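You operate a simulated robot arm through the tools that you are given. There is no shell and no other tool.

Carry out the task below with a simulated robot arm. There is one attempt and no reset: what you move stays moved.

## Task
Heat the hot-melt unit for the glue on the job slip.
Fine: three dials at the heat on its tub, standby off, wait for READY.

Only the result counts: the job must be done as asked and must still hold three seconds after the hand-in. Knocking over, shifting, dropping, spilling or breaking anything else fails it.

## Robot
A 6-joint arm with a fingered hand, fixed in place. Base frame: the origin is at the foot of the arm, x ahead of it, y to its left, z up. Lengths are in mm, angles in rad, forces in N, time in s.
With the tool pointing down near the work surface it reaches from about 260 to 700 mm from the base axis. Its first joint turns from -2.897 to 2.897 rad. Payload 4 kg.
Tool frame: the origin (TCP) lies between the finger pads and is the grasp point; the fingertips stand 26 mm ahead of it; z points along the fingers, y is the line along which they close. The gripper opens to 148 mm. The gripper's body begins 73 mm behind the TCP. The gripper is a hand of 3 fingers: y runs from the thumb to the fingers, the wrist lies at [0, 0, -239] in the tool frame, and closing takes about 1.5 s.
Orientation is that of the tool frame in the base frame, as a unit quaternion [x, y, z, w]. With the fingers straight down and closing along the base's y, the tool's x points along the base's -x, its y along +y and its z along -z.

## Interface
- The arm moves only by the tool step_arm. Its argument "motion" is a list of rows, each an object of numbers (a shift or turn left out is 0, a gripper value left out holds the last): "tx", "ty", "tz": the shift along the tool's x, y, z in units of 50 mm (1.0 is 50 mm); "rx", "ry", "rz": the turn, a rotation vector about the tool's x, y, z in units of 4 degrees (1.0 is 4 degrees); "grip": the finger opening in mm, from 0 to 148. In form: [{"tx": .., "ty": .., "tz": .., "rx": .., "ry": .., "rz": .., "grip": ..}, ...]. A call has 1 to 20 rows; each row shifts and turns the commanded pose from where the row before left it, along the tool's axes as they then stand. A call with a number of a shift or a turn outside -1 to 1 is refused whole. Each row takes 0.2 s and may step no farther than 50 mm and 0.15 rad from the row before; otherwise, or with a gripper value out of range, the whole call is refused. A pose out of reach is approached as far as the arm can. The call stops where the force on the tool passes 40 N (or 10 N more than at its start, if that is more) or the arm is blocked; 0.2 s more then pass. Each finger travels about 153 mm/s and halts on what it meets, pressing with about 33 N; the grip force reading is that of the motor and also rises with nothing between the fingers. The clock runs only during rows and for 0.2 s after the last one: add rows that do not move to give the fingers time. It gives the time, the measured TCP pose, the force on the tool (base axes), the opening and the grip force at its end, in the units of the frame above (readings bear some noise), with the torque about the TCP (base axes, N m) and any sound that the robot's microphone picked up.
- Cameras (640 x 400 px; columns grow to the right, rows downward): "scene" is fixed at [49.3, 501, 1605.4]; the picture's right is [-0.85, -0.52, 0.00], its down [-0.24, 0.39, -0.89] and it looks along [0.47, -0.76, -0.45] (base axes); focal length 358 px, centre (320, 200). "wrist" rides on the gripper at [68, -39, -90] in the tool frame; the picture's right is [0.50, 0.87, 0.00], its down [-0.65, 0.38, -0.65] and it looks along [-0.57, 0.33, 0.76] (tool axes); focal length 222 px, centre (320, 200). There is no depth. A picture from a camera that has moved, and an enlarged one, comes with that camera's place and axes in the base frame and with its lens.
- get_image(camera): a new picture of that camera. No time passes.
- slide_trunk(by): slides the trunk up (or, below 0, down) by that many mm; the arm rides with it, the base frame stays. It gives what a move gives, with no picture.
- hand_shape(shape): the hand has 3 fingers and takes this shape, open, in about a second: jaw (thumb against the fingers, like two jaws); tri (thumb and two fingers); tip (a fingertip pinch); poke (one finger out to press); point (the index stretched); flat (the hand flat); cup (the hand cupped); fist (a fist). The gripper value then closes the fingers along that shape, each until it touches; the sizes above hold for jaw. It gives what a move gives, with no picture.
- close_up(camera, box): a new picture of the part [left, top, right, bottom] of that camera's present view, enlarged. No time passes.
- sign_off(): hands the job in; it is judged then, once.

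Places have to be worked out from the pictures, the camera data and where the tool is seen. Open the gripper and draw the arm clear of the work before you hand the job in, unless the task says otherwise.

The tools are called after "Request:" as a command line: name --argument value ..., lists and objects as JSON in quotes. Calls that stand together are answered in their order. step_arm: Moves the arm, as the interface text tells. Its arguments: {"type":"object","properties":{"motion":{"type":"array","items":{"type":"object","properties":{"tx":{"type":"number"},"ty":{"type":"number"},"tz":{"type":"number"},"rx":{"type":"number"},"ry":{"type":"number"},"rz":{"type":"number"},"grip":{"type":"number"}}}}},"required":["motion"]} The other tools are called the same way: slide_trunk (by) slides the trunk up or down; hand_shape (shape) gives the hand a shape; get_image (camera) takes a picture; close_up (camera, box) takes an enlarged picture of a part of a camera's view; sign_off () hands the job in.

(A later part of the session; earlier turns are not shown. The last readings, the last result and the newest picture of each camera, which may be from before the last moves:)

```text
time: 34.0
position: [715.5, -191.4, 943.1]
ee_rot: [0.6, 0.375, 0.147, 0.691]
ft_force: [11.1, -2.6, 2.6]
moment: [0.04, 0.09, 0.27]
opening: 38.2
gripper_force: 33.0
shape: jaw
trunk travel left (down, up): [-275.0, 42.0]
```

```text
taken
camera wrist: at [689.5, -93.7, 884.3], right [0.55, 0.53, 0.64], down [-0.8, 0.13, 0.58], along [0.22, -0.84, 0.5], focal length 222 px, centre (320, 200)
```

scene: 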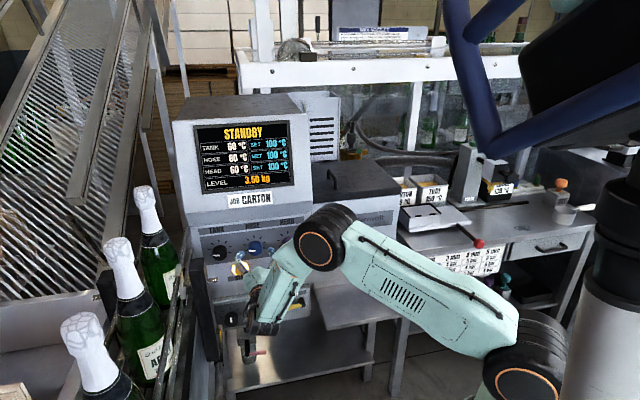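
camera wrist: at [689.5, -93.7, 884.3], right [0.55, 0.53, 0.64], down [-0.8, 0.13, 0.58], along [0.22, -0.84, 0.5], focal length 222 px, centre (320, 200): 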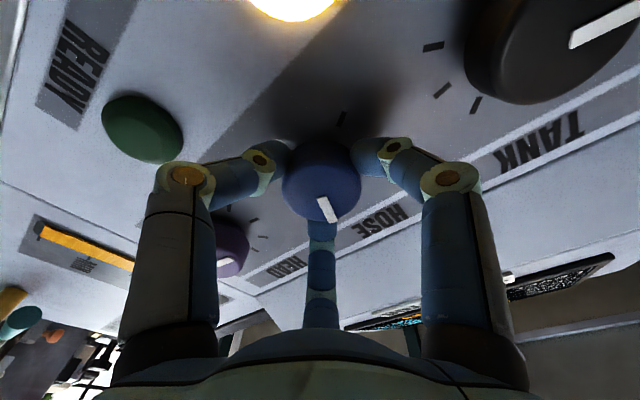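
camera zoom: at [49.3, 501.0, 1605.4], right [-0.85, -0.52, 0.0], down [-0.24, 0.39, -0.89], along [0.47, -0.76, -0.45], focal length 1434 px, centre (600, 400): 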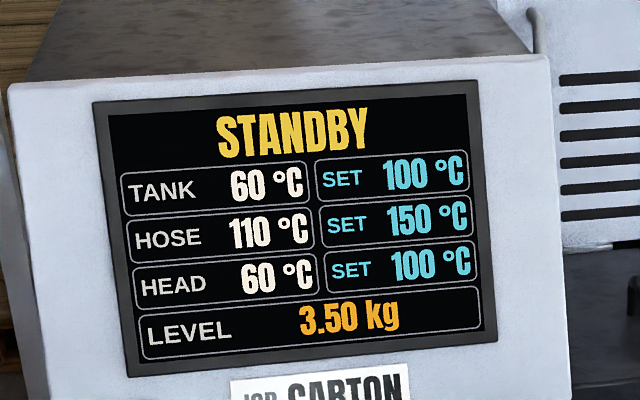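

Still 150 at 100°, near the switching point between ticks. I'll turn in another 20° to reach the next detent's middle.

Request:
step_arm --motion '[{"rz": 1}, {"rz": 1}, {"rz": 1}, {}]'

Request:
close_up --camera "scene" --box '[170, 100, 330, 200]'

Request:
get_image --camera "scene"

```text
time: 35.0
position: [716.1, -193.2, 943.2]
ee_rot: [0.635, 0.31, 0.22, 0.673]
ft_force: [12.2, -0.7, 3.2]
moment: [0.09, 0.03, 0.32]
opening: 38.2
gripper_force: 32.7
shape: jaw
trunk travel left (down, up): [-275.0, 42.0]
```

```text
4.00 times, centred on (250, 150) of scene
camera zoom: at [49.3, 501.0, 1605.4], right [-0.85, -0.52, 0.0], down [-0.24, 0.39, -0.89], along [0.47, -0.76, -0.45], focal length 1434 px, centre (600, 400)
```

zoom: 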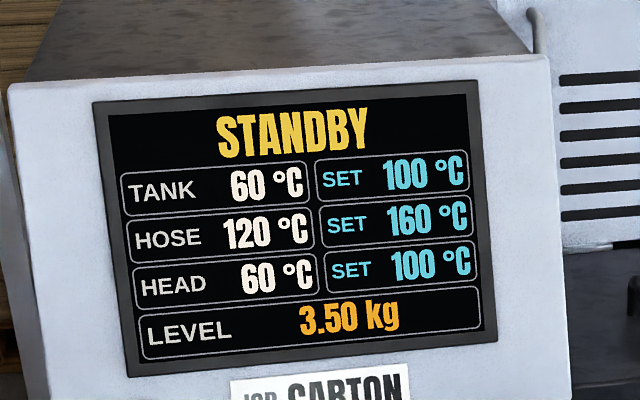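

```text
taken
```

scene: 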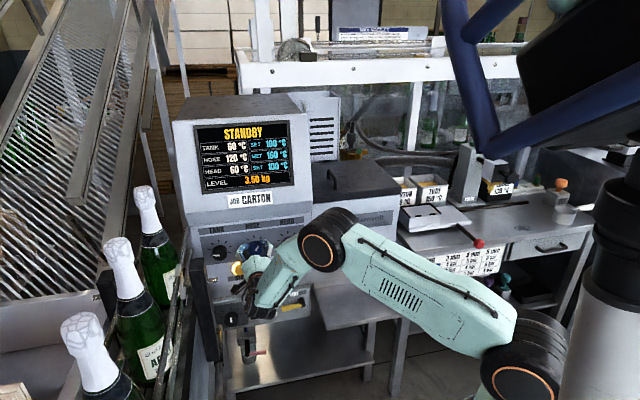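

HOSE set is now 160. I'll add 8° to sit in the detent's middle, then open the fingers and check it holds.

Request:
step_arm --motion '[{"rz": 1}, {"rz": 1}, {}, {"grip": 80}, {"grip": 80}, {"grip": 80}, {"grip": 80}]'

Request:
close_up --camera "scene" --box '[170, 100, 330, 200]'

Request:
get_image --camera "wrist"

```text
time: 36.6
position: [716.1, -193.5, 944.9]
ee_rot: [0.655, 0.265, 0.266, 0.656]
ft_force: [-0.2, -0.4, 0.4]
moment: [-0.05, 0.0, -0.01]
opening: 79.3
gripper_force: 0.0
shape: jaw
trunk travel left (down, up): [-275.0, 42.0]
```

```text
4.00 times, centred on (250, 150) of scene
camera zoom: at [49.3, 501.0, 1605.4], right [-0.85, -0.52, 0.0], down [-0.24, 0.39, -0.89], along [0.47, -0.76, -0.45], focal length 1434 px, centre (600, 400)
```

zoom: 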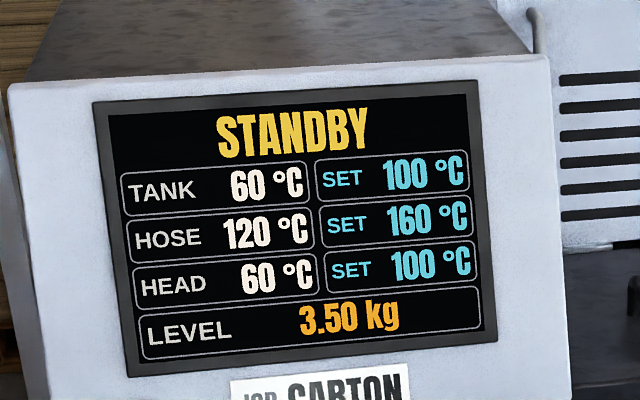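

```text
taken
camera wrist: at [701.2, -82.3, 905.4], right [0.36, 0.35, 0.87], down [-0.93, 0.01, 0.38], along [0.12, -0.94, 0.33], focal length 222 px, centre (320, 200)
```

wrist: 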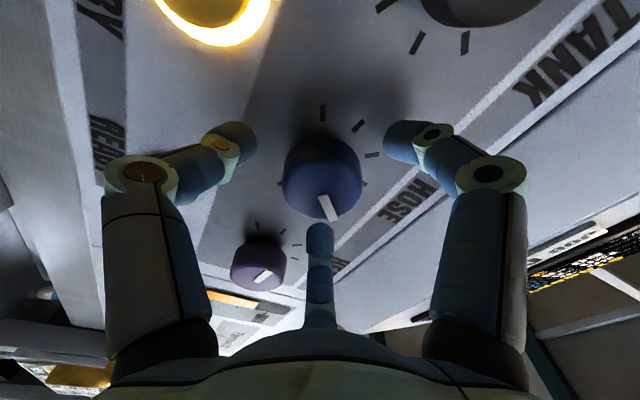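

HOSE holds 160 and the force is zero. I'll back out 60 mm, slide 109 mm left to the Tank knob and wind the wrist back 120°.

Request:
step_arm --motion '[{"tz": -0.4}, {"tz": -0.4}, {"tz": -0.4}, {"tx": 0.727}, {"tx": 0.727}, {"tx": 0.727}, {"rz": -1}, {"rz": -1}, {"rz": -1}, {"rz": -1}, {"rz": -1}, {"rz": -1}, {"rz": -1}, {"rz": -1}, {"rz": -1}, {"rz": -1}]'

Request:
step_arm --motion '[{"rz": -1}, {"rz": -1}, {"rz": -1}, {"rz": -1}, {"rz": -1}, {"rz": -1}, {"rz": -1}, {"rz": -1}, {"rz": -1}, {"rz": -1}, {"rz": -1}, {"rz": -1}, {"rz": -1}, {"rz": -1}, {"rz": -1}, {"rz": -1}, {"rz": -1}, {"rz": -1}, {"rz": -1}, {"rz": -1}]'

Request:
get_image --camera "wrist"

Request:
close_up --camera "wrist" --box '[270, 95, 370, 195]'

Request:
get_image --camera "scene"

```text
time: 37.9
position: [725.9, -107.8, 935.5]
ee_rot: [0.659, 0.263, 0.249, 0.659]
ft_force: [-43.8, -20.9, 11.7]
moment: [0.68, 2.13, 6.36]
opening: 79.9
gripper_force: 0.0
shape: jaw
trunk travel left (down, up): [-275.0, 42.0]
stopped in row 6: the force on the tool passed its limit at 130 N (the readings are from after the stop); the commanded pose is now the measured one
```

```text
time: 42.1
position: [727.8, -102.6, 937.4]
ee_rot: [0.334, 0.625, -0.229, 0.667]
ft_force: [-0.7, 0.1, 0.4]
moment: [0.02, 0.01, 0.04]
opening: 79.9
gripper_force: 0.0
shape: jaw
trunk travel left (down, up): [-275.0, 42.0]
```

```text
taken
camera wrist: at [645.6, -57.2, 865.4], right [0.68, 0.64, -0.36], down [-0.25, 0.66, 0.71], along [0.69, -0.4, 0.61], focal length 222 px, centre (320, 200)
```

wrist: 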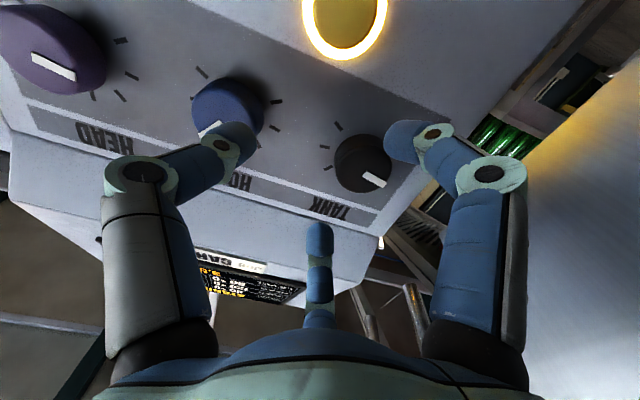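

```text
4.00 times, centred on (320, 145) of wrist
camera zoom: at [645.6, -57.2, 865.4], right [0.68, 0.64, -0.36], down [-0.25, 0.66, 0.71], along [0.69, -0.4, 0.61], focal length 888 px, centre (320, 420)
```

zoom: 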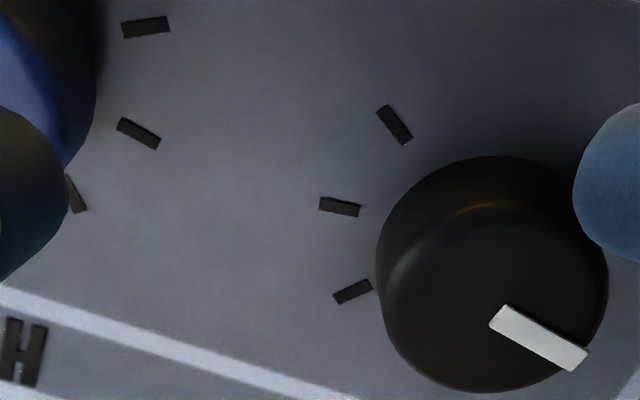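

```text
taken
```

scene: 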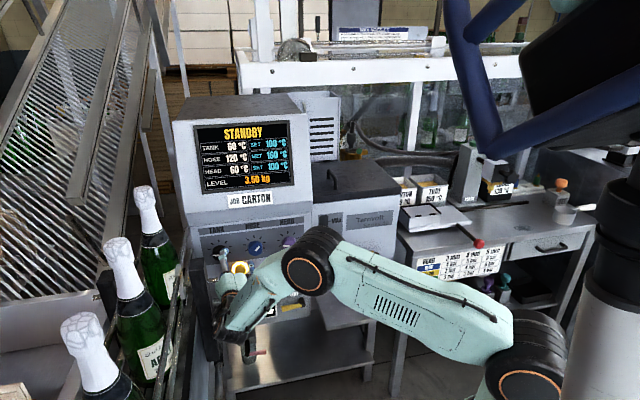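

Something on the left resisted the sideways move (130 N at the stop), now released to zero force. I'll inspect the area left of the unit for what was touched before going on.

Request:
close_up --camera "scene" --box '[130, 200, 330, 390]'

Request:
close_up --camera "scene" --box '[180, 230, 260, 350]'

Request:
close_up --camera "wrist" --box '[400, 0, 640, 400]'

```text
2.11 times, centred on (230, 295) of scene
camera zoom: at [49.3, 501.0, 1605.4], right [-0.85, -0.52, 0.0], down [-0.24, 0.39, -0.89], along [0.47, -0.76, -0.45], focal length 754 px, centre (510, 0)
```

zoom: 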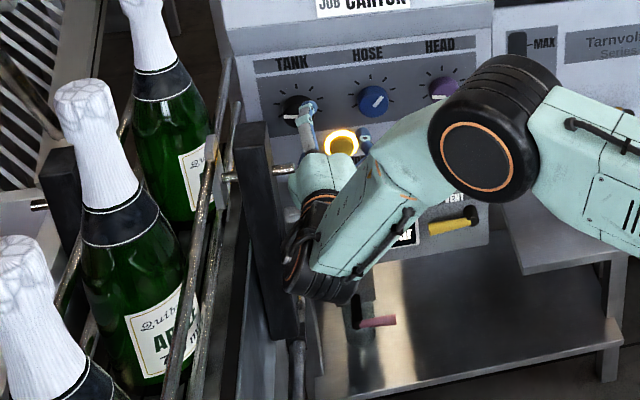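

```text
3.33 times, centred on (220, 290) of scene
camera zoom: at [49.3, 501.0, 1605.4], right [-0.85, -0.52, 0.0], down [-0.24, 0.39, -0.89], along [0.47, -0.76, -0.45], focal length 1195 px, centre (653, -100)
```

zoom: 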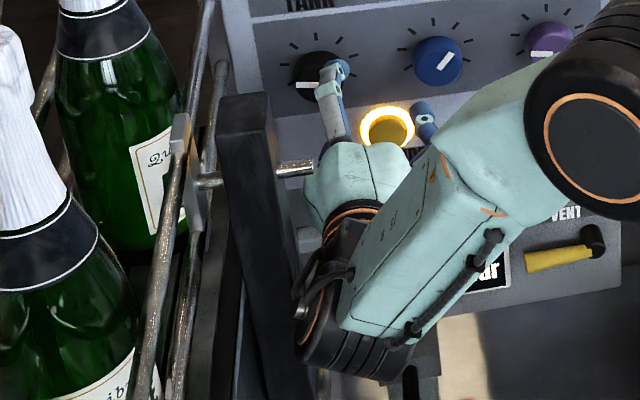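

```text
1.00 times, centred on (520, 200) of wrist (not enlarged: the box is as wide or as high as the picture)
camera zoom: at [645.6, -57.2, 865.4], right [0.68, 0.64, -0.36], down [-0.25, 0.66, 0.71], along [0.69, -0.4, 0.61], focal length 222 px, centre (120, 200)
```

zoom: 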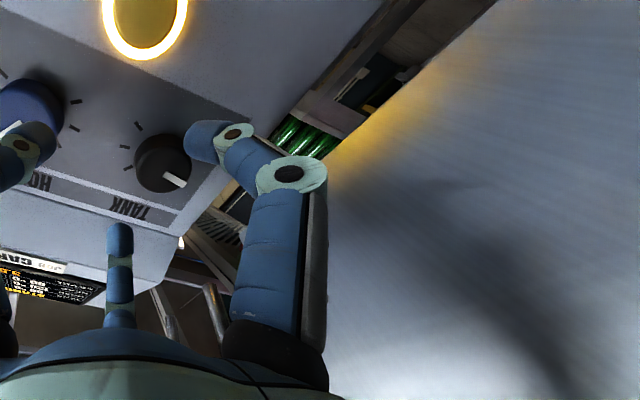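

The hand brushed the fixed conveyor post on the left of the unit; the post, rails and bottles appear unmoved. I'll back away to the right and outward, then look closely at that obstacle before attempting the Tank knob.

Request:
step_arm --motion '[{"tx": -0.122, "ty": -0.69}, {"tx": -0.122, "ty": -0.69}, {"tz": -0.9}, {"tz": -0.9}, {"tz": -0.9}, {"tz": -0.9}]'

Request:
get_image --camera "wrist"

Request:
close_up --camera "scene" --box '[130, 200, 290, 300]'

Request:
get_image --camera "scene"

```text
time: 43.5
position: [552.5, -19.3, 940.0]
ee_rot: [0.333, 0.626, -0.228, 0.668]
ft_force: [-0.4, 0.0, 0.0]
moment: [-0.01, 0.02, -0.02]
opening: 79.9
gripper_force: 0.0
shape: jaw
trunk travel left (down, up): [-275.0, 42.0]
```

```text
taken
camera wrist: at [471.6, 26.5, 868.1], right [0.68, 0.64, -0.35], down [-0.25, 0.66, 0.71], along [0.69, -0.4, 0.61], focal length 222 px, centre (320, 200)
```

wrist: 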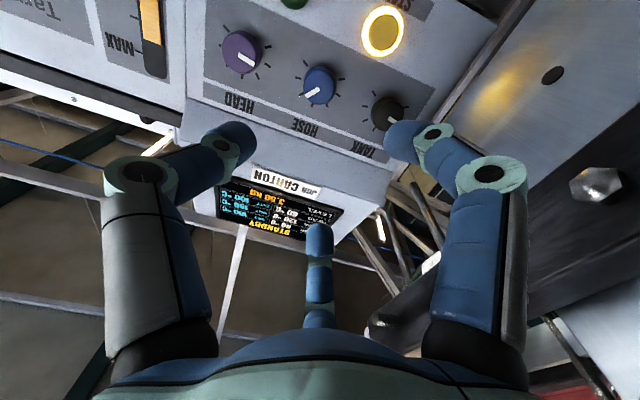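

```text
4.00 times, centred on (210, 250) of scene
camera zoom: at [49.3, 501.0, 1605.4], right [-0.85, -0.52, 0.0], down [-0.24, 0.39, -0.89], along [0.47, -0.76, -0.45], focal length 1434 px, centre (760, 0)
```

zoom: 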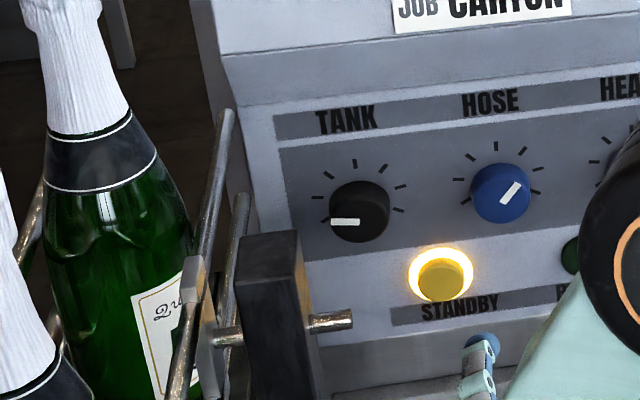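

```text
taken
```

scene: 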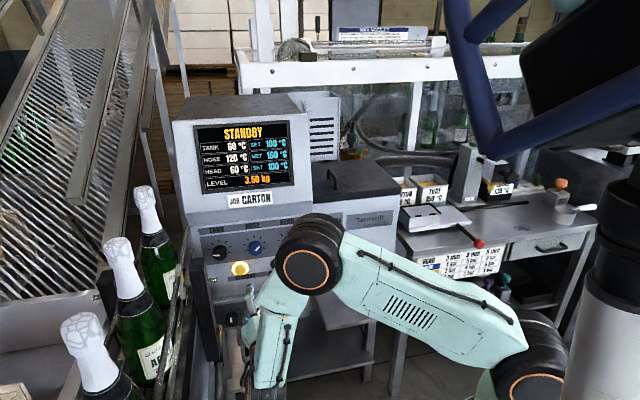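

The HOSE pointer now points at the 160 tick. I need the geometry of the conveyor post and bolt left of the Tank knob, so I'll enlarge that area.

Request:
close_up --camera "wrist" --box '[440, 0, 640, 250]'

Request:
close_up --camera "scene" --box '[170, 230, 260, 400]'

```text
1.60 times, centred on (540, 125) of wrist
camera zoom: at [471.6, 26.5, 868.1], right [0.68, 0.64, -0.35], down [-0.25, 0.66, 0.71], along [0.69, -0.4, 0.61], focal length 355 px, centre (-32, 320)
```

zoom: 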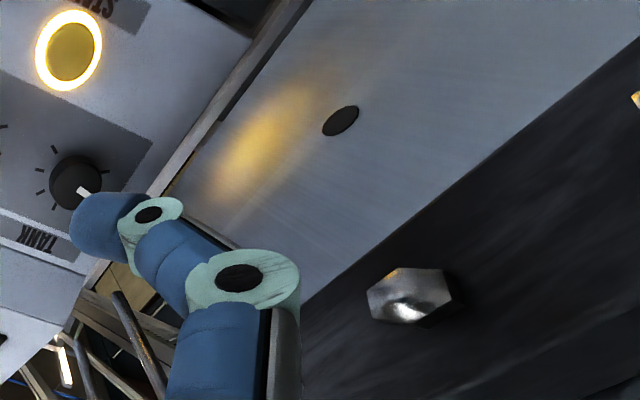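

```text
2.35 times, centred on (215, 315) of scene
camera zoom: at [49.3, 501.0, 1605.4], right [-0.85, -0.52, 0.0], down [-0.24, 0.39, -0.89], along [0.47, -0.76, -0.45], focal length 843 px, centre (567, -71)
```

zoom: 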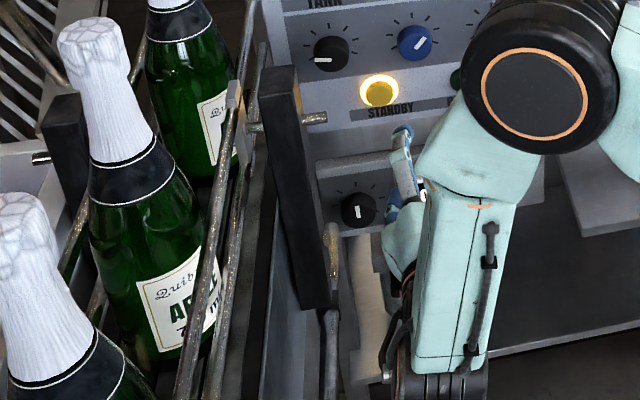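

The post's rod tip works out near (606,55,1043) and its lower hex bolt near (630,63,880), so the Tank knob's approach is crowded on the left. I'll do the unobstructed HEAD knob first: roll back 40°, correct the yaw by 1.5°, shift right and advance to 60 mm in front of it.

Request:
step_arm --motion '[{"rz": -1}, {"rz": -1}, {"rz": -1}, {"rz": -1}, {"rz": -1}, {"rz": -1}, {"rz": -1}, {"rz": -1}, {"rz": -1}, {"rz": -1}, {"rx": -0.325, "ry": -0.19}, {"tx": 0.361, "ty": -0.673}, {"tx": 0.361, "ty": -0.673}, {"tx": 0.361, "ty": -0.673}]'

Request:
step_arm --motion '[{"tz": 0.914}, {"tz": 0.914}, {"tz": 0.914}, {"tz": 0.914}]'

Request:
get_image --camera "wrist"

Request:
close_up --camera "wrist" --box '[270, 95, 370, 195]'

Request:
get_image --camera "scene"

```text
time: 46.5
position: [472.8, -98.3, 945.1]
ee_rot: [0.091, 0.703, -0.435, 0.555]
ft_force: [0.1, 0.6, -0.7]
moment: [-0.01, 0.03, 0.0]
opening: 79.6
gripper_force: 0.1
shape: jaw
trunk travel left (down, up): [-275.0, 42.0]
```

```text
time: 47.5
position: [598.8, -228.7, 942.5]
ee_rot: [0.091, 0.703, -0.435, 0.554]
ft_force: [1.3, -0.6, 0.0]
moment: [-0.03, 0.03, -0.01]
opening: 80.0
gripper_force: 0.0
shape: jaw
trunk travel left (down, up): [-275.0, 42.0]
```

```text
taken
camera wrist: at [487.1, -213.3, 905.4], right [0.34, 0.35, -0.87], down [0.01, 0.93, 0.37], along [0.94, -0.14, 0.31], focal length 222 px, centre (320, 200)
```

wrist: 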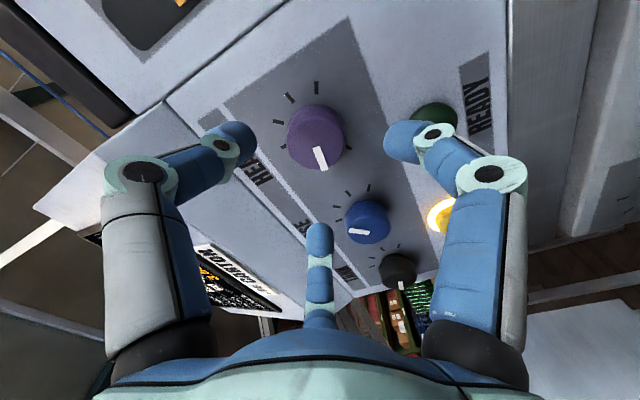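

```text
4.00 times, centred on (320, 145) of wrist
camera zoom: at [487.1, -213.3, 905.4], right [0.34, 0.35, -0.87], down [0.01, 0.93, 0.37], along [0.94, -0.14, 0.31], focal length 888 px, centre (320, 420)
```

zoom: 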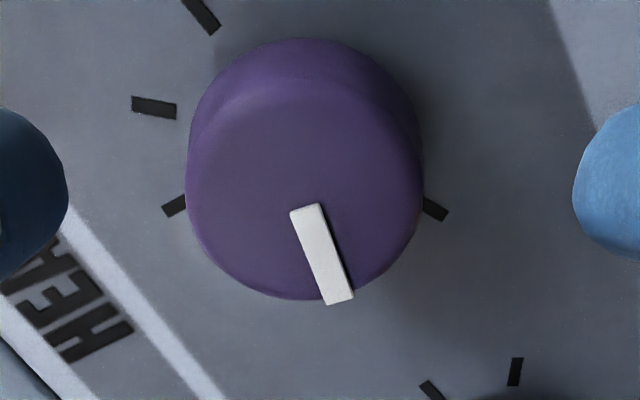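

```text
taken
```

scene: 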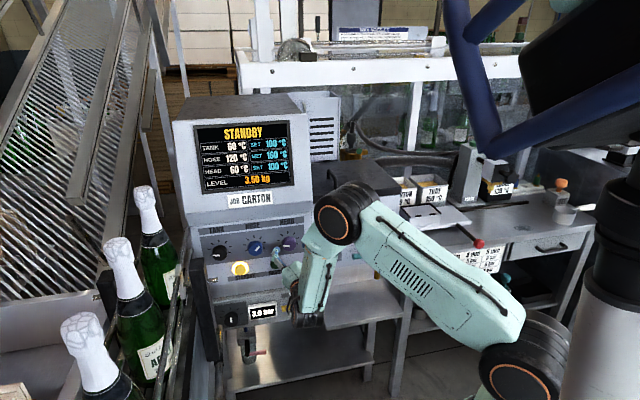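

Centring on the HEAD knob is off by about 3.5 mm to the left and 1 mm low. I'll correct that, advance 55 mm, close the fingers and turn the first 60°.

Request:
step_arm --motion '[{"tx": 0.018, "ty": -0.07}, {"tz": 0.4}, {"tz": 0.4}, {"tz": 0.3}, {"grip": 30}, {"grip": 30}, {"grip": 30}, {"grip": 30}, {"grip": 30}]'

Request:
get_image --camera "wrist"

```text
time: 49.5
position: [635.4, -269.3, 943.7]
ee_rot: [0.09, 0.703, -0.435, 0.555]
ft_force: [3.7, -4.0, 3.0]
moment: [-0.06, -0.07, -0.04]
opening: 38.1
gripper_force: 32.7
shape: jaw
trunk travel left (down, up): [-275.0, 42.0]
```

```text
taken
camera wrist: at [523.9, -254.8, 906.3], right [0.35, 0.35, -0.87], down [0.01, 0.93, 0.37], along [0.94, -0.14, 0.32], focal length 222 px, centre (320, 200)
```

wrist: 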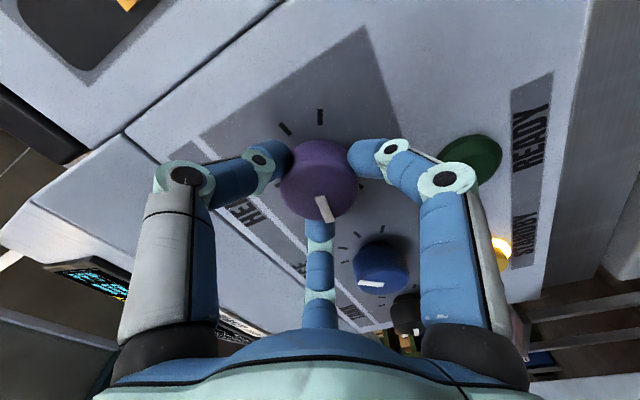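

HEAD knob is gripped the same way as HOSE. I'll turn it 120° as before, in two batches, checking the display.

Request:
step_arm --motion '[{"rz": 1}, {"rz": 1}, {"rz": 1}, {"rz": 1}, {"rz": 1}, {"rz": 1}, {"rz": 1}, {"rz": 1}, {"rz": 1}, {"rz": 1}, {"rz": 1}, {"rz": 1}, {"rz": 1}, {"rz": 1}, {"rz": 1}]'

Request:
step_arm --motion '[{"rz": 1}, {"rz": 1}, {"rz": 1}, {"rz": 1}, {"rz": 1}, {"rz": 1}, {"rz": 1}, {"rz": 1}, {"rz": 1}, {"rz": 1}, {"rz": 1}, {"rz": 1}, {"rz": 1}, {"rz": 1}, {"rz": 1}, {}]'

Request:
close_up --camera "scene" --box '[170, 100, 330, 200]'

Request:
get_image --camera "wrist"

```text
time: 52.7
position: [636.3, -270.1, 943.9]
ee_rot: [0.43, 0.564, -0.099, 0.698]
ft_force: [0.7, 9.6, -5.1]
moment: [0.1, 0.13, 0.21]
opening: 38.4
gripper_force: 32.4
shape: jaw
trunk travel left (down, up): [-275.0, 42.0]
```

```text
time: 56.1
position: [636.8, -269.5, 943.4]
ee_rot: [0.654, 0.273, 0.263, 0.655]
ft_force: [2.2, 12.9, -3.8]
moment: [0.21, 0.08, 0.42]
opening: 38.2
gripper_force: 32.9
shape: jaw
trunk travel left (down, up): [-275.0, 42.0]
```

```text
4.00 times, centred on (250, 150) of scene
camera zoom: at [49.3, 501.0, 1605.4], right [-0.85, -0.52, 0.0], down [-0.24, 0.39, -0.89], along [0.47, -0.76, -0.45], focal length 1434 px, centre (600, 400)
```

zoom: 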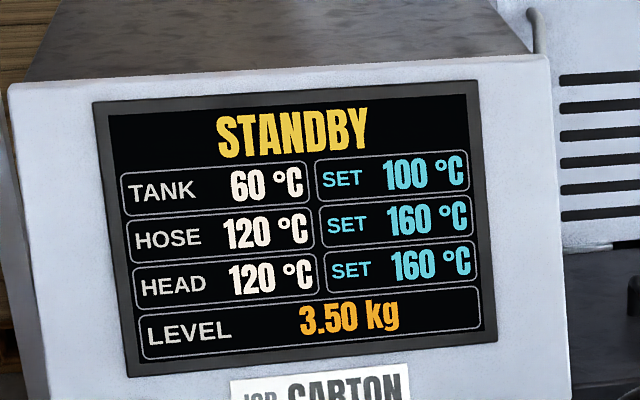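

```text
taken
camera wrist: at [621.4, -159.9, 905.0], right [0.37, 0.36, 0.86], down [-0.92, 0.01, 0.39], along [0.13, -0.93, 0.33], focal length 222 px, centre (320, 200)
```

wrist: 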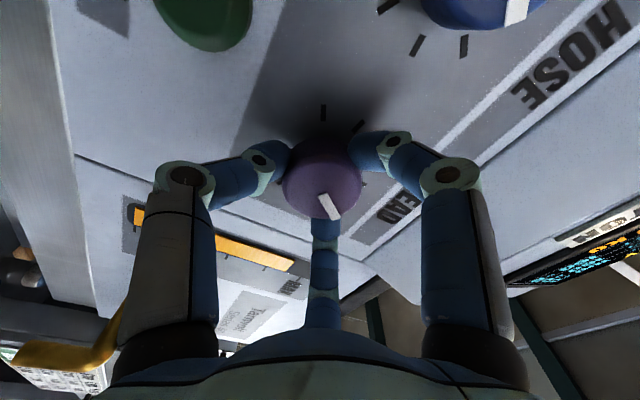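

HEAD set reads 160. I'll release, back out about 200 mm and raise up to get a good look at the Tank side.

Request:
step_arm --motion '[{"grip": 80}, {"grip": 80}, {"grip": 80}, {"tz": -0.5}, {"tz": -0.9}, {"tz": -0.9}, {"tz": -0.9}, {"tz": -0.9}]'

Request:
close_up --camera "scene" --box '[170, 100, 330, 300]'

```text
time: 57.9
position: [543.6, -112.0, 972.2]
ee_rot: [0.654, 0.274, 0.259, 0.655]
ft_force: [0.2, 0.0, 0.2]
moment: [-0.01, 0.0, 0.0]
opening: 80.0
gripper_force: 0.1
shape: jaw
out of reach, approached as far as the arm can: row 6, 7, 8
trunk travel left (down, up): [-275.0, 42.0]
```

```text
2.00 times, centred on (250, 200) of scene
camera zoom: at [49.3, 501.0, 1605.4], right [-0.85, -0.52, 0.0], down [-0.24, 0.39, -0.89], along [0.47, -0.76, -0.45], focal length 717 px, centre (460, 200)
```

zoom: 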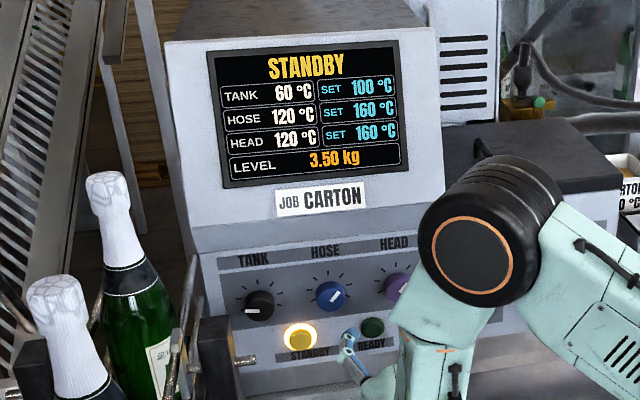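

HEAD is done; only the Tank knob remains, and backing straight out touched a joint limit. I'll roll the wrist back 60° and raise it to study the conveyor post and plate beside the Tank knob.

Request:
step_arm --motion '[{"rz": -1}, {"rz": -1}, {"rz": -1}, {"rz": -1}, {"rz": -1}, {"rz": -1}, {"rz": -1}, {"rz": -1}, {"rz": -1}, {"rz": -1}, {"rz": -1}, {"rz": -1}, {"rz": -1}, {"rz": -1}, {"rz": -1}]'

Request:
step_arm --motion '[{"rx": 0.5, "ry": 0.866}, {"rx": 0.5, "ry": 0.866}, {"rx": 0.5, "ry": 0.866}, {"rx": 0.5, "ry": 0.866}, {"rx": 0.5, "ry": 0.866}, {"rx": 0.5, "ry": 0.866}, {"rx": 0.5, "ry": 0.866}, {"rx": 0.5, "ry": 0.866}, {"rx": 0.5, "ry": 0.866}, {"rx": 0.5, "ry": 0.866}]'

Request:
get_image --camera "wrist"

Request:
get_image --camera "scene"

```text
time: 61.1
position: [545.3, -112.5, 973.0]
ee_rot: [0.43, 0.564, -0.1, 0.698]
ft_force: [-0.2, 0.2, -0.2]
moment: [-0.01, -0.01, -0.02]
opening: 79.8
gripper_force: 0.1
shape: jaw
trunk travel left (down, up): [-275.0, 42.0]
```

```text
time: 63.3
position: [545.4, -112.5, 972.6]
ee_rot: [0.553, 0.72, -0.062, 0.415]
ft_force: [-0.1, 0.0, 0.1]
moment: [-0.03, 0.0, -0.01]
opening: 79.6
gripper_force: 0.1
shape: jaw
trunk travel left (down, up): [-275.0, 42.0]
```

```text
taken
camera wrist: at [461.5, -28.8, 972.5], right [0.71, 0.7, -0.01], down [0.0, 0.02, 1.0], along [0.7, -0.71, 0.01], focal length 222 px, centre (320, 200)
```

wrist: 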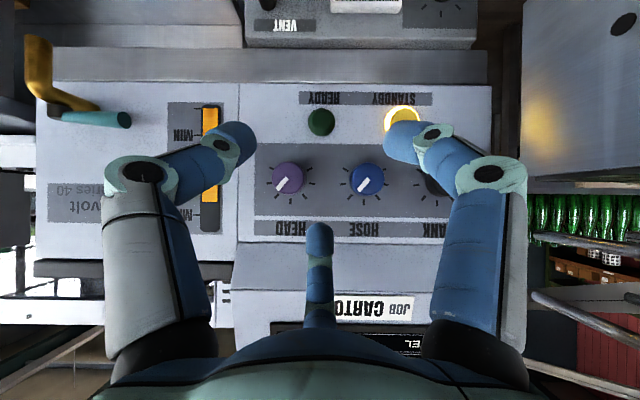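

```text
taken
```

scene: 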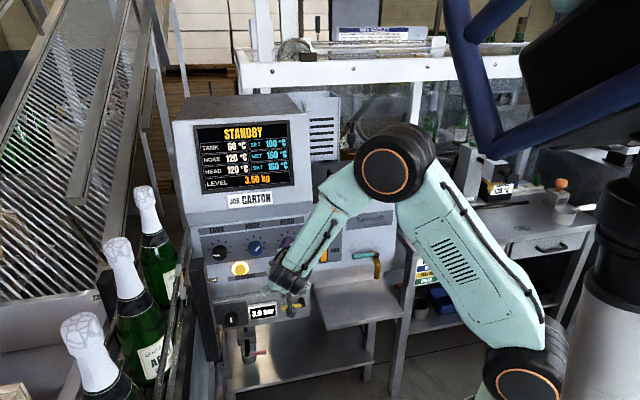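

This view shows it clearly: the conveyor's side plate lies about 143 mm left of the Hose axis (top z≈954, starting 74 mm in front of the knobs), and it was the wrist camera that touched it. I'll level the tool, roll so the camera is on the right side, and yaw 15° so the hand comes at the Tank knob from the right.

Request:
step_arm --motion '[{"rx": -0.5, "ry": -0.866}, {"rx": -0.5, "ry": -0.866}, {"rx": -0.5, "ry": -0.866}, {"rx": -0.5, "ry": -0.866}, {"rx": -0.5, "ry": -0.866}, {"rx": -0.5, "ry": -0.866}, {"rx": -0.5, "ry": -0.866}, {"rx": -0.5, "ry": -0.866}, {"rx": -0.5, "ry": -0.866}, {"rx": -0.5, "ry": -0.866}]'

Request:
step_arm --motion '[{"rz": -1}, {"rz": -1}, {"rz": -1}, {"rz": -1}, {"rz": -1}, {"rz": -1}, {"rz": -1}, {"rz": -1}, {"rz": -1}, {"rz": -1}, {"rz": -1}, {"rz": -1}, {"rz": -1}, {"rz": -1}, {"rz": -1}]'

Request:
step_arm --motion '[{"rz": -1}, {"rz": -1}, {"rz": -1}, {"rz": -1}, {"rz": -1}, {"rz": -1}, {"rz": -1}, {"rz": -1}, {"rz": -1}, {"rz": -1}, {"rz": -1}, {"rz": -1}, {"rz": -1}, {"rz": -1}, {"rz": -1}]'

Request:
get_image --camera "wrist"

```text
time: 65.5
position: [546.1, -112.5, 972.4]
ee_rot: [0.43, 0.563, -0.1, 0.698]
ft_force: [-0.3, -0.2, -0.4]
moment: [0.0, -0.04, 0.01]
opening: 79.5
gripper_force: 0.2
shape: jaw
trunk travel left (down, up): [-275.0, 42.0]
```

```text
time: 68.7
position: [544.2, -112.8, 973.8]
ee_rot: [0.09, 0.704, -0.435, 0.555]
ft_force: [-0.9, -0.2, 0.1]
moment: [-0.03, -0.03, 0.0]
opening: 79.6
gripper_force: 0.0
shape: jaw
trunk travel left (down, up): [-275.0, 42.0]
```

```text
time: 71.9
position: [544.8, -112.0, 973.5]
ee_rot: [0.273, -0.654, 0.655, -0.262]
ft_force: [-0.7, 0.1, -0.2]
moment: [-0.01, -0.01, 0.01]
opening: 79.5
gripper_force: 0.1
shape: jaw
trunk travel left (down, up): [-275.0, 42.0]
```

```text
taken
camera wrist: at [434.0, -96.5, 1013.4], right [-0.37, -0.36, -0.86], down [0.0, 0.92, -0.38], along [0.93, -0.14, -0.34], focal length 222 px, centre (320, 200)
```

wrist: 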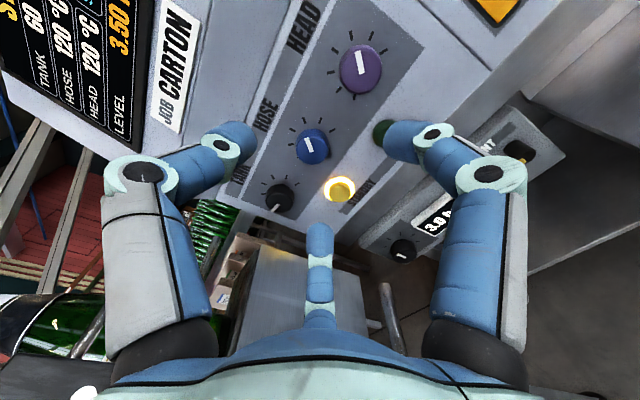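

The roll is where I want it (camera on the right and above). Now I'll yaw 15° and move to about 70 mm short of the Tank knob along the tilted axis.

Request:
step_arm --motion '[{"ry": -1}, {"ry": -1}, {"ry": -1}, {"ry": -0.75}, {"tz": 0.58, "tx": -0.5, "ty": 0.118}, {"tz": 0.58, "tx": -0.5, "ty": 0.118}, {"tz": 0.58, "tx": -0.5, "ty": 0.118}]'

Request:
get_image --camera "wrist"

Request:
get_image --camera "scene"

```text
time: 73.5
position: [659.4, -91.9, 954.3]
ee_rot: [-0.355, 0.614, -0.613, 0.346]
ft_force: [-0.2, 0.1, -0.1]
moment: [0.02, -0.02, 0.02]
opening: 79.7
gripper_force: 0.0
shape: jaw
trunk travel left (down, up): [-275.0, 42.0]
```

```text
taken
camera wrist: at [548.6, -105.5, 994.0], right [-0.26, -0.44, -0.86], down [-0.24, 0.89, -0.38], along [0.94, 0.1, -0.34], focal length 222 px, centre (320, 200)
```

wrist: 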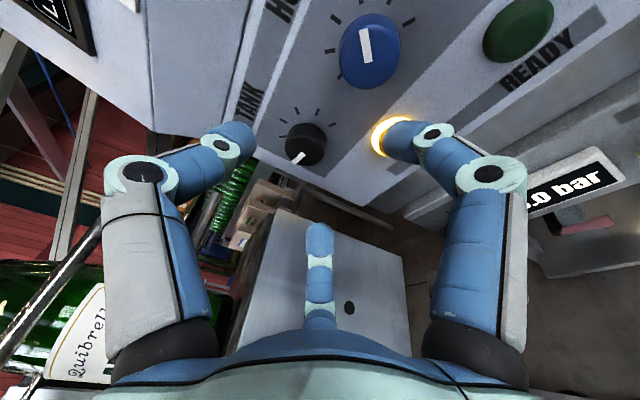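

```text
taken
```

scene: 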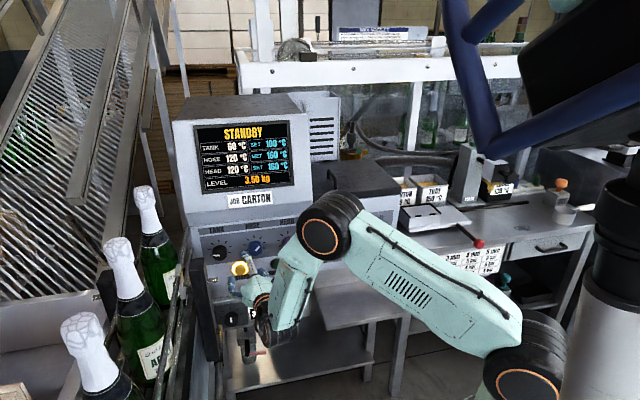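

All clear so far: the plate is on the far side of the left finger with room to spare. I'll complete the move to the pre-grasp point.

Request:
step_arm --motion '[{"tz": 0.58, "tx": -0.5, "ty": 0.118}, {"tz": 0.58, "tx": -0.5, "ty": 0.118}]'

Request:
get_image --camera "wrist"

Request:
close_up --camera "wrist" --box '[270, 95, 370, 195]'

Request:
close_up --camera "scene" --box '[170, 220, 330, 340]'

```text
time: 74.1
position: [735.2, -76.2, 940.5]
ee_rot: [-0.356, 0.615, -0.613, 0.346]
ft_force: [0.0, 0.3, 0.3]
moment: [0.05, -0.01, -0.01]
opening: 79.5
gripper_force: 0.0
shape: jaw
trunk travel left (down, up): [-275.0, 42.0]
```

```text
taken
camera wrist: at [622.7, -90.2, 981.1], right [-0.26, -0.44, -0.86], down [-0.24, 0.89, -0.38], along [0.94, 0.1, -0.34], focal length 222 px, centre (320, 200)
```

wrist: 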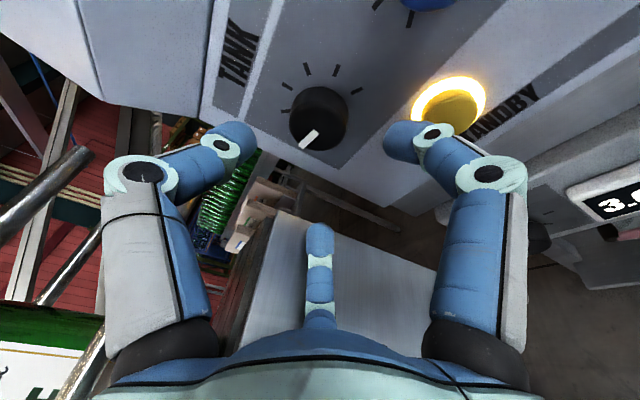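

```text
4.00 times, centred on (320, 145) of wrist
camera zoom: at [622.7, -90.2, 981.1], right [-0.26, -0.44, -0.86], down [-0.24, 0.89, -0.38], along [0.94, 0.1, -0.34], focal length 888 px, centre (320, 420)
```

zoom: 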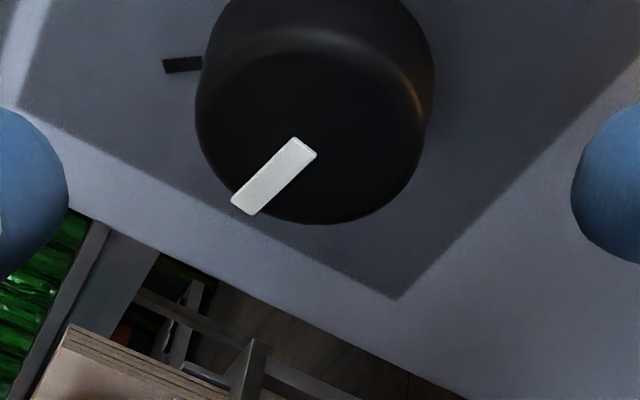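

```text
3.33 times, centred on (250, 280) of scene
camera zoom: at [49.3, 501.0, 1605.4], right [-0.85, -0.52, 0.0], down [-0.24, 0.39, -0.89], along [0.47, -0.76, -0.45], focal length 1195 px, centre (553, -67)
```

zoom: 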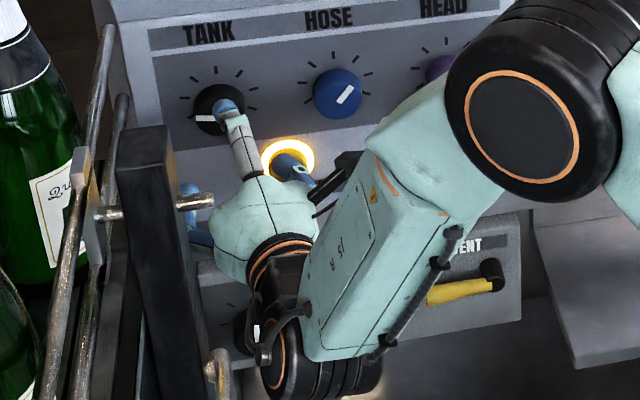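

The Tank knob's face is nearly on axis; I need about 3.5 mm right and 4 mm up. I'll correct and advance most of the way, then check clearances.

Request:
step_arm --motion '[{"tx": 0.07, "ty": -0.085}, {"tz": 0.45}, {"tz": 0.45}]'

Request:
get_image --camera "wrist"

Request:
close_up --camera "scene" --box '[170, 220, 330, 340]'

```text
time: 74.9
position: [770.6, -104.9, 944.9]
ee_rot: [-0.356, 0.615, -0.613, 0.346]
ft_force: [-0.1, 0.0, -0.5]
moment: [-0.02, 0.0, 0.0]
opening: 79.6
gripper_force: 0.1
shape: jaw
trunk travel left (down, up): [-275.0, 42.0]
```

```text
taken
camera wrist: at [659.0, -117.7, 985.7], right [-0.27, -0.44, -0.86], down [-0.24, 0.89, -0.38], along [0.93, 0.1, -0.34], focal length 222 px, centre (320, 200)
```

wrist: 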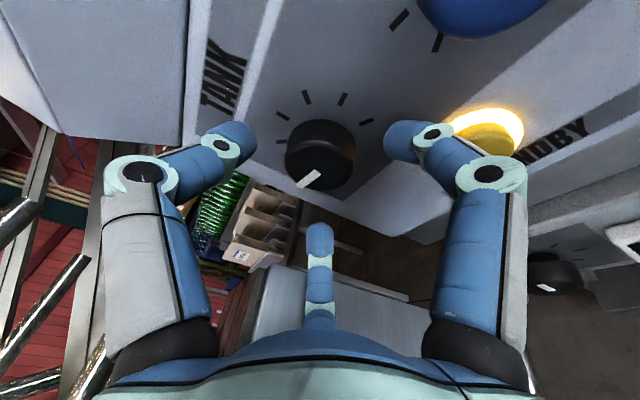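

```text
3.33 times, centred on (250, 280) of scene
camera zoom: at [49.3, 501.0, 1605.4], right [-0.85, -0.52, 0.0], down [-0.24, 0.39, -0.89], along [0.47, -0.76, -0.45], focal length 1195 px, centre (553, -67)
```

zoom: 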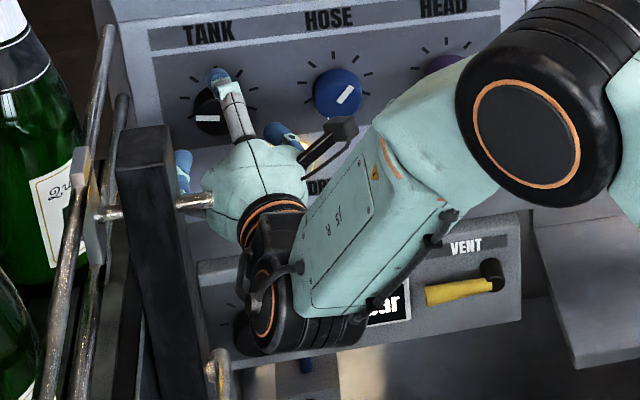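

Clearances look fine around the knob, the rod and the standby button. I'll advance the last 25 mm, wind back 20° about the knob's axis, and close the fingers.

Request:
step_arm --motion '[{"tz": 0.25}, {"tz": 0.25}, {"rx": -0.2588, "rz": -0.9659}, {"rx": -0.2588, "rz": -0.9659}, {"rx": -0.2588, "rz": -0.9659}, {"rx": -0.2588, "rz": -0.9659}, {"rx": -0.2588, "rz": -0.9659}]'

Request:
get_image --camera "wrist"

```text
time: 76.5
position: [790.5, -116.8, 944.0]
ee_rot: [0.469, -0.573, 0.635, -0.221]
ft_force: [-0.2, 0.8, 0.4]
moment: [-0.01, -0.01, 0.03]
opening: 79.8
gripper_force: 0.0
shape: jaw
trunk travel left (down, up): [-275.0, 42.0]
```

```text
taken
camera wrist: at [693.5, -117.2, 1012.6], right [-0.45, -0.62, -0.64], down [-0.35, 0.78, -0.51], along [0.82, -0.01, -0.57], focal length 222 px, centre (320, 200)
```

wrist: 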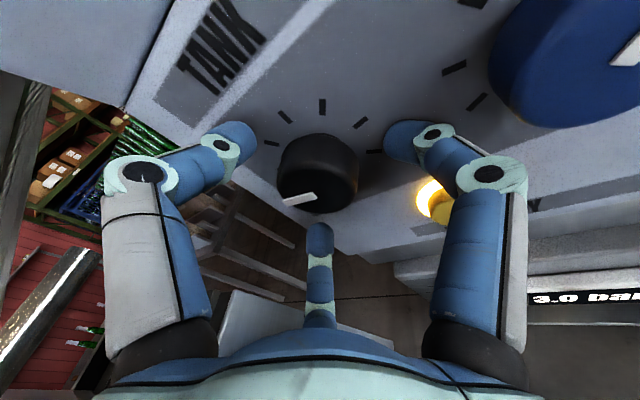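

The knob is centred between the fingers with no contact. Closing the grip now.

Request:
step_arm --motion '[{"grip": 30}, {"grip": 30}, {"grip": 30}, {"grip": 30}, {"grip": 30}]'

Request:
get_image --camera "wrist"

```text
time: 77.7
position: [791.5, -115.6, 944.1]
ee_rot: [0.469, -0.572, 0.635, -0.223]
ft_force: [5.2, -1.3, 2.3]
moment: [-0.17, -0.11, -0.01]
opening: 39.8
gripper_force: 33.1
shape: jaw
trunk travel left (down, up): [-275.0, 42.0]
```

```text
taken
camera wrist: at [693.8, -117.4, 1012.7], right [-0.45, -0.62, -0.64], down [-0.35, 0.78, -0.51], along [0.82, -0.01, -0.57], focal length 222 px, centre (320, 200)
```

wrist: 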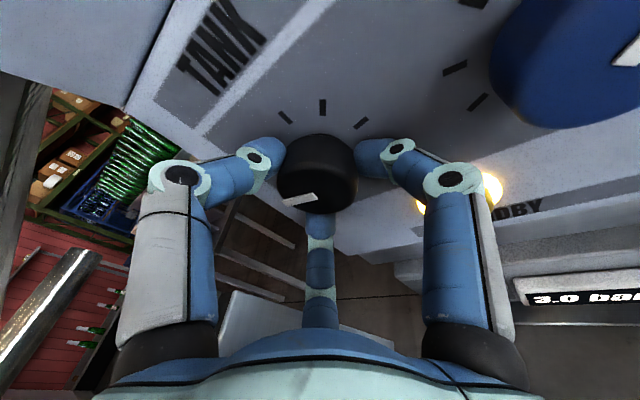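

The Tank knob is held by all three fingers. I'll turn 40° clockwise about the knob's axis and read the display.

Request:
step_arm --motion '[{"rx": 0.2588, "rz": 0.9659}, {"rx": 0.2588, "rz": 0.9659}, {"rx": 0.2588, "rz": 0.9659}, {"rx": 0.2588, "rz": 0.9659}, {"rx": 0.2588, "rz": 0.9659}, {"rx": 0.2588, "rz": 0.9659}, {"rx": 0.2588, "rz": 0.9659}, {"rx": 0.2588, "rz": 0.9659}, {"rx": 0.2588, "rz": 0.9659}, {"rx": 0.2588, "rz": 0.9659}, {}]'

Request:
get_image --camera "scene"

Request:
close_up --camera "scene" --box '[170, 100, 330, 200]'

Request:
get_image --camera "wrist"

```text
time: 80.1
position: [792.0, -117.6, 944.2]
ee_rot: [-0.232, 0.637, -0.574, 0.458]
ft_force: [3.9, -4.1, -4.2]
moment: [-0.61, 0.18, 0.62]
opening: 38.6
gripper_force: 32.7
shape: jaw
trunk travel left (down, up): [-275.0, 42.0]
```

```text
taken
```

scene: 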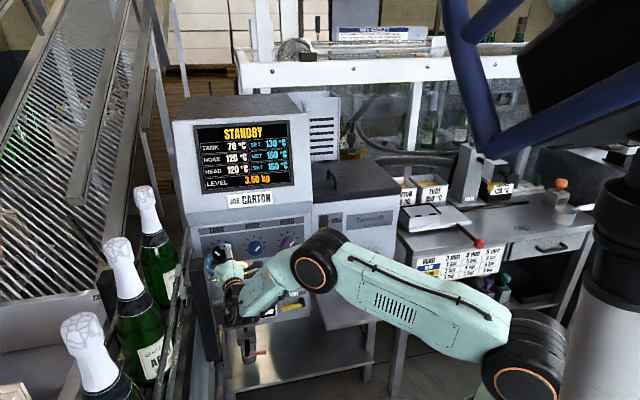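

```text
4.00 times, centred on (250, 150) of scene
camera zoom: at [49.3, 501.0, 1605.4], right [-0.85, -0.52, 0.0], down [-0.24, 0.39, -0.89], along [0.47, -0.76, -0.45], focal length 1434 px, centre (600, 400)
```

zoom: 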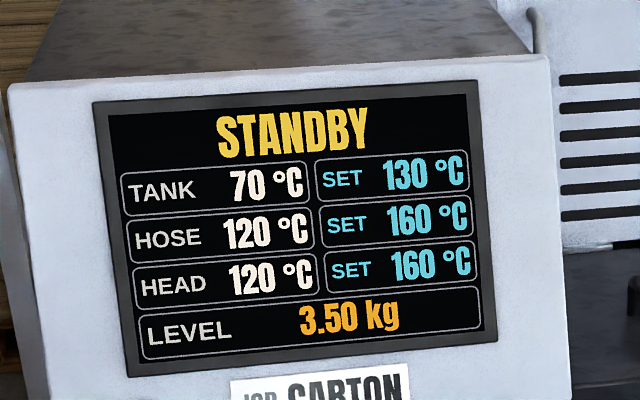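

```text
taken
camera wrist: at [674.3, -136.3, 951.8], right [-0.04, -0.21, -0.98], down [-0.16, 0.97, -0.2], along [0.99, 0.15, -0.07], focal length 222 px, centre (320, 200)
```

wrist: 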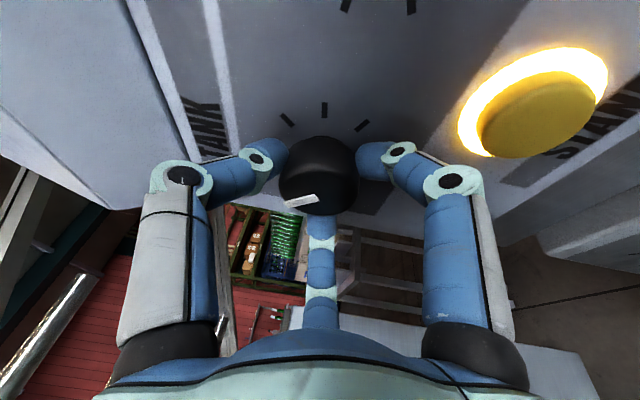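

TANK set went to 130 with small loads. I'll open, wind back 40° around the knob, re-grip and turn again.

Request:
step_arm --motion '[{"grip": 80}, {"grip": 80}, {"grip": 80}, {"rx": -0.2588, "rz": -0.9659}, {"rx": -0.2588, "rz": -0.9659}, {"rx": -0.2588, "rz": -0.9659}, {"rx": -0.2588, "rz": -0.9659}, {"rx": -0.2588, "rz": -0.9659}, {"rx": -0.2588, "rz": -0.9659}, {"rx": -0.2588, "rz": -0.9659}, {"rx": -0.2588, "rz": -0.9659}, {"rx": -0.2588, "rz": -0.9659}, {"rx": -0.2588, "rz": -0.9659}, {"grip": 30}, {"grip": 30}, {"grip": 30}, {"grip": 30}]'

Request:
step_arm --motion '[{"rx": 0.2588, "rz": 0.9659}, {"rx": 0.2588, "rz": 0.9659}, {"rx": 0.2588, "rz": 0.9659}, {"rx": 0.2588, "rz": 0.9659}, {"rx": 0.2588, "rz": 0.9659}, {"rx": 0.2588, "rz": 0.9659}, {"rx": 0.2588, "rz": 0.9659}, {"rx": 0.2588, "rz": 0.9659}, {"rx": 0.2588, "rz": 0.9659}, {"rx": 0.2588, "rz": 0.9659}, {}]'

Request:
close_up --camera "scene" --box '[170, 100, 330, 200]'

Request:
get_image --camera "wrist"

```text
time: 83.7
position: [791.4, -116.4, 944.2]
ee_rot: [0.469, -0.573, 0.635, -0.222]
ft_force: [4.8, -0.8, 4.8]
moment: [-0.17, -0.11, -0.11]
opening: 39.6
gripper_force: 32.9
shape: jaw
trunk travel left (down, up): [-275.0, 42.0]
```

```text
time: 86.1
position: [791.6, -118.7, 943.1]
ee_rot: [-0.232, 0.637, -0.574, 0.459]
ft_force: [-3.6, 1.2, -7.0]
moment: [-0.3, 0.21, 0.32]
opening: 39.3
gripper_force: 32.9
shape: jaw
trunk travel left (down, up): [-275.0, 42.0]
```

```text
4.00 times, centred on (250, 150) of scene
camera zoom: at [49.3, 501.0, 1605.4], right [-0.85, -0.52, 0.0], down [-0.24, 0.39, -0.89], along [0.47, -0.76, -0.45], focal length 1434 px, centre (600, 400)
```

zoom: 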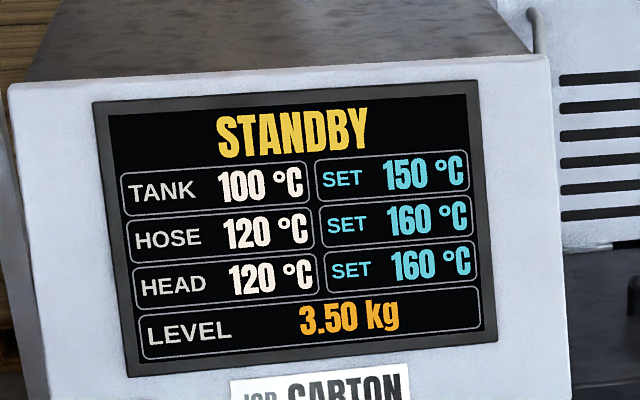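

```text
taken
camera wrist: at [673.9, -136.4, 951.9], right [-0.04, -0.21, -0.98], down [-0.16, 0.97, -0.2], along [0.99, 0.15, -0.07], focal length 222 px, centre (320, 200)
```

wrist: 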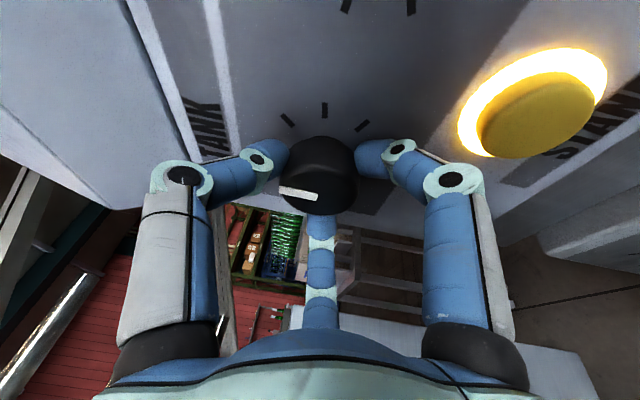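

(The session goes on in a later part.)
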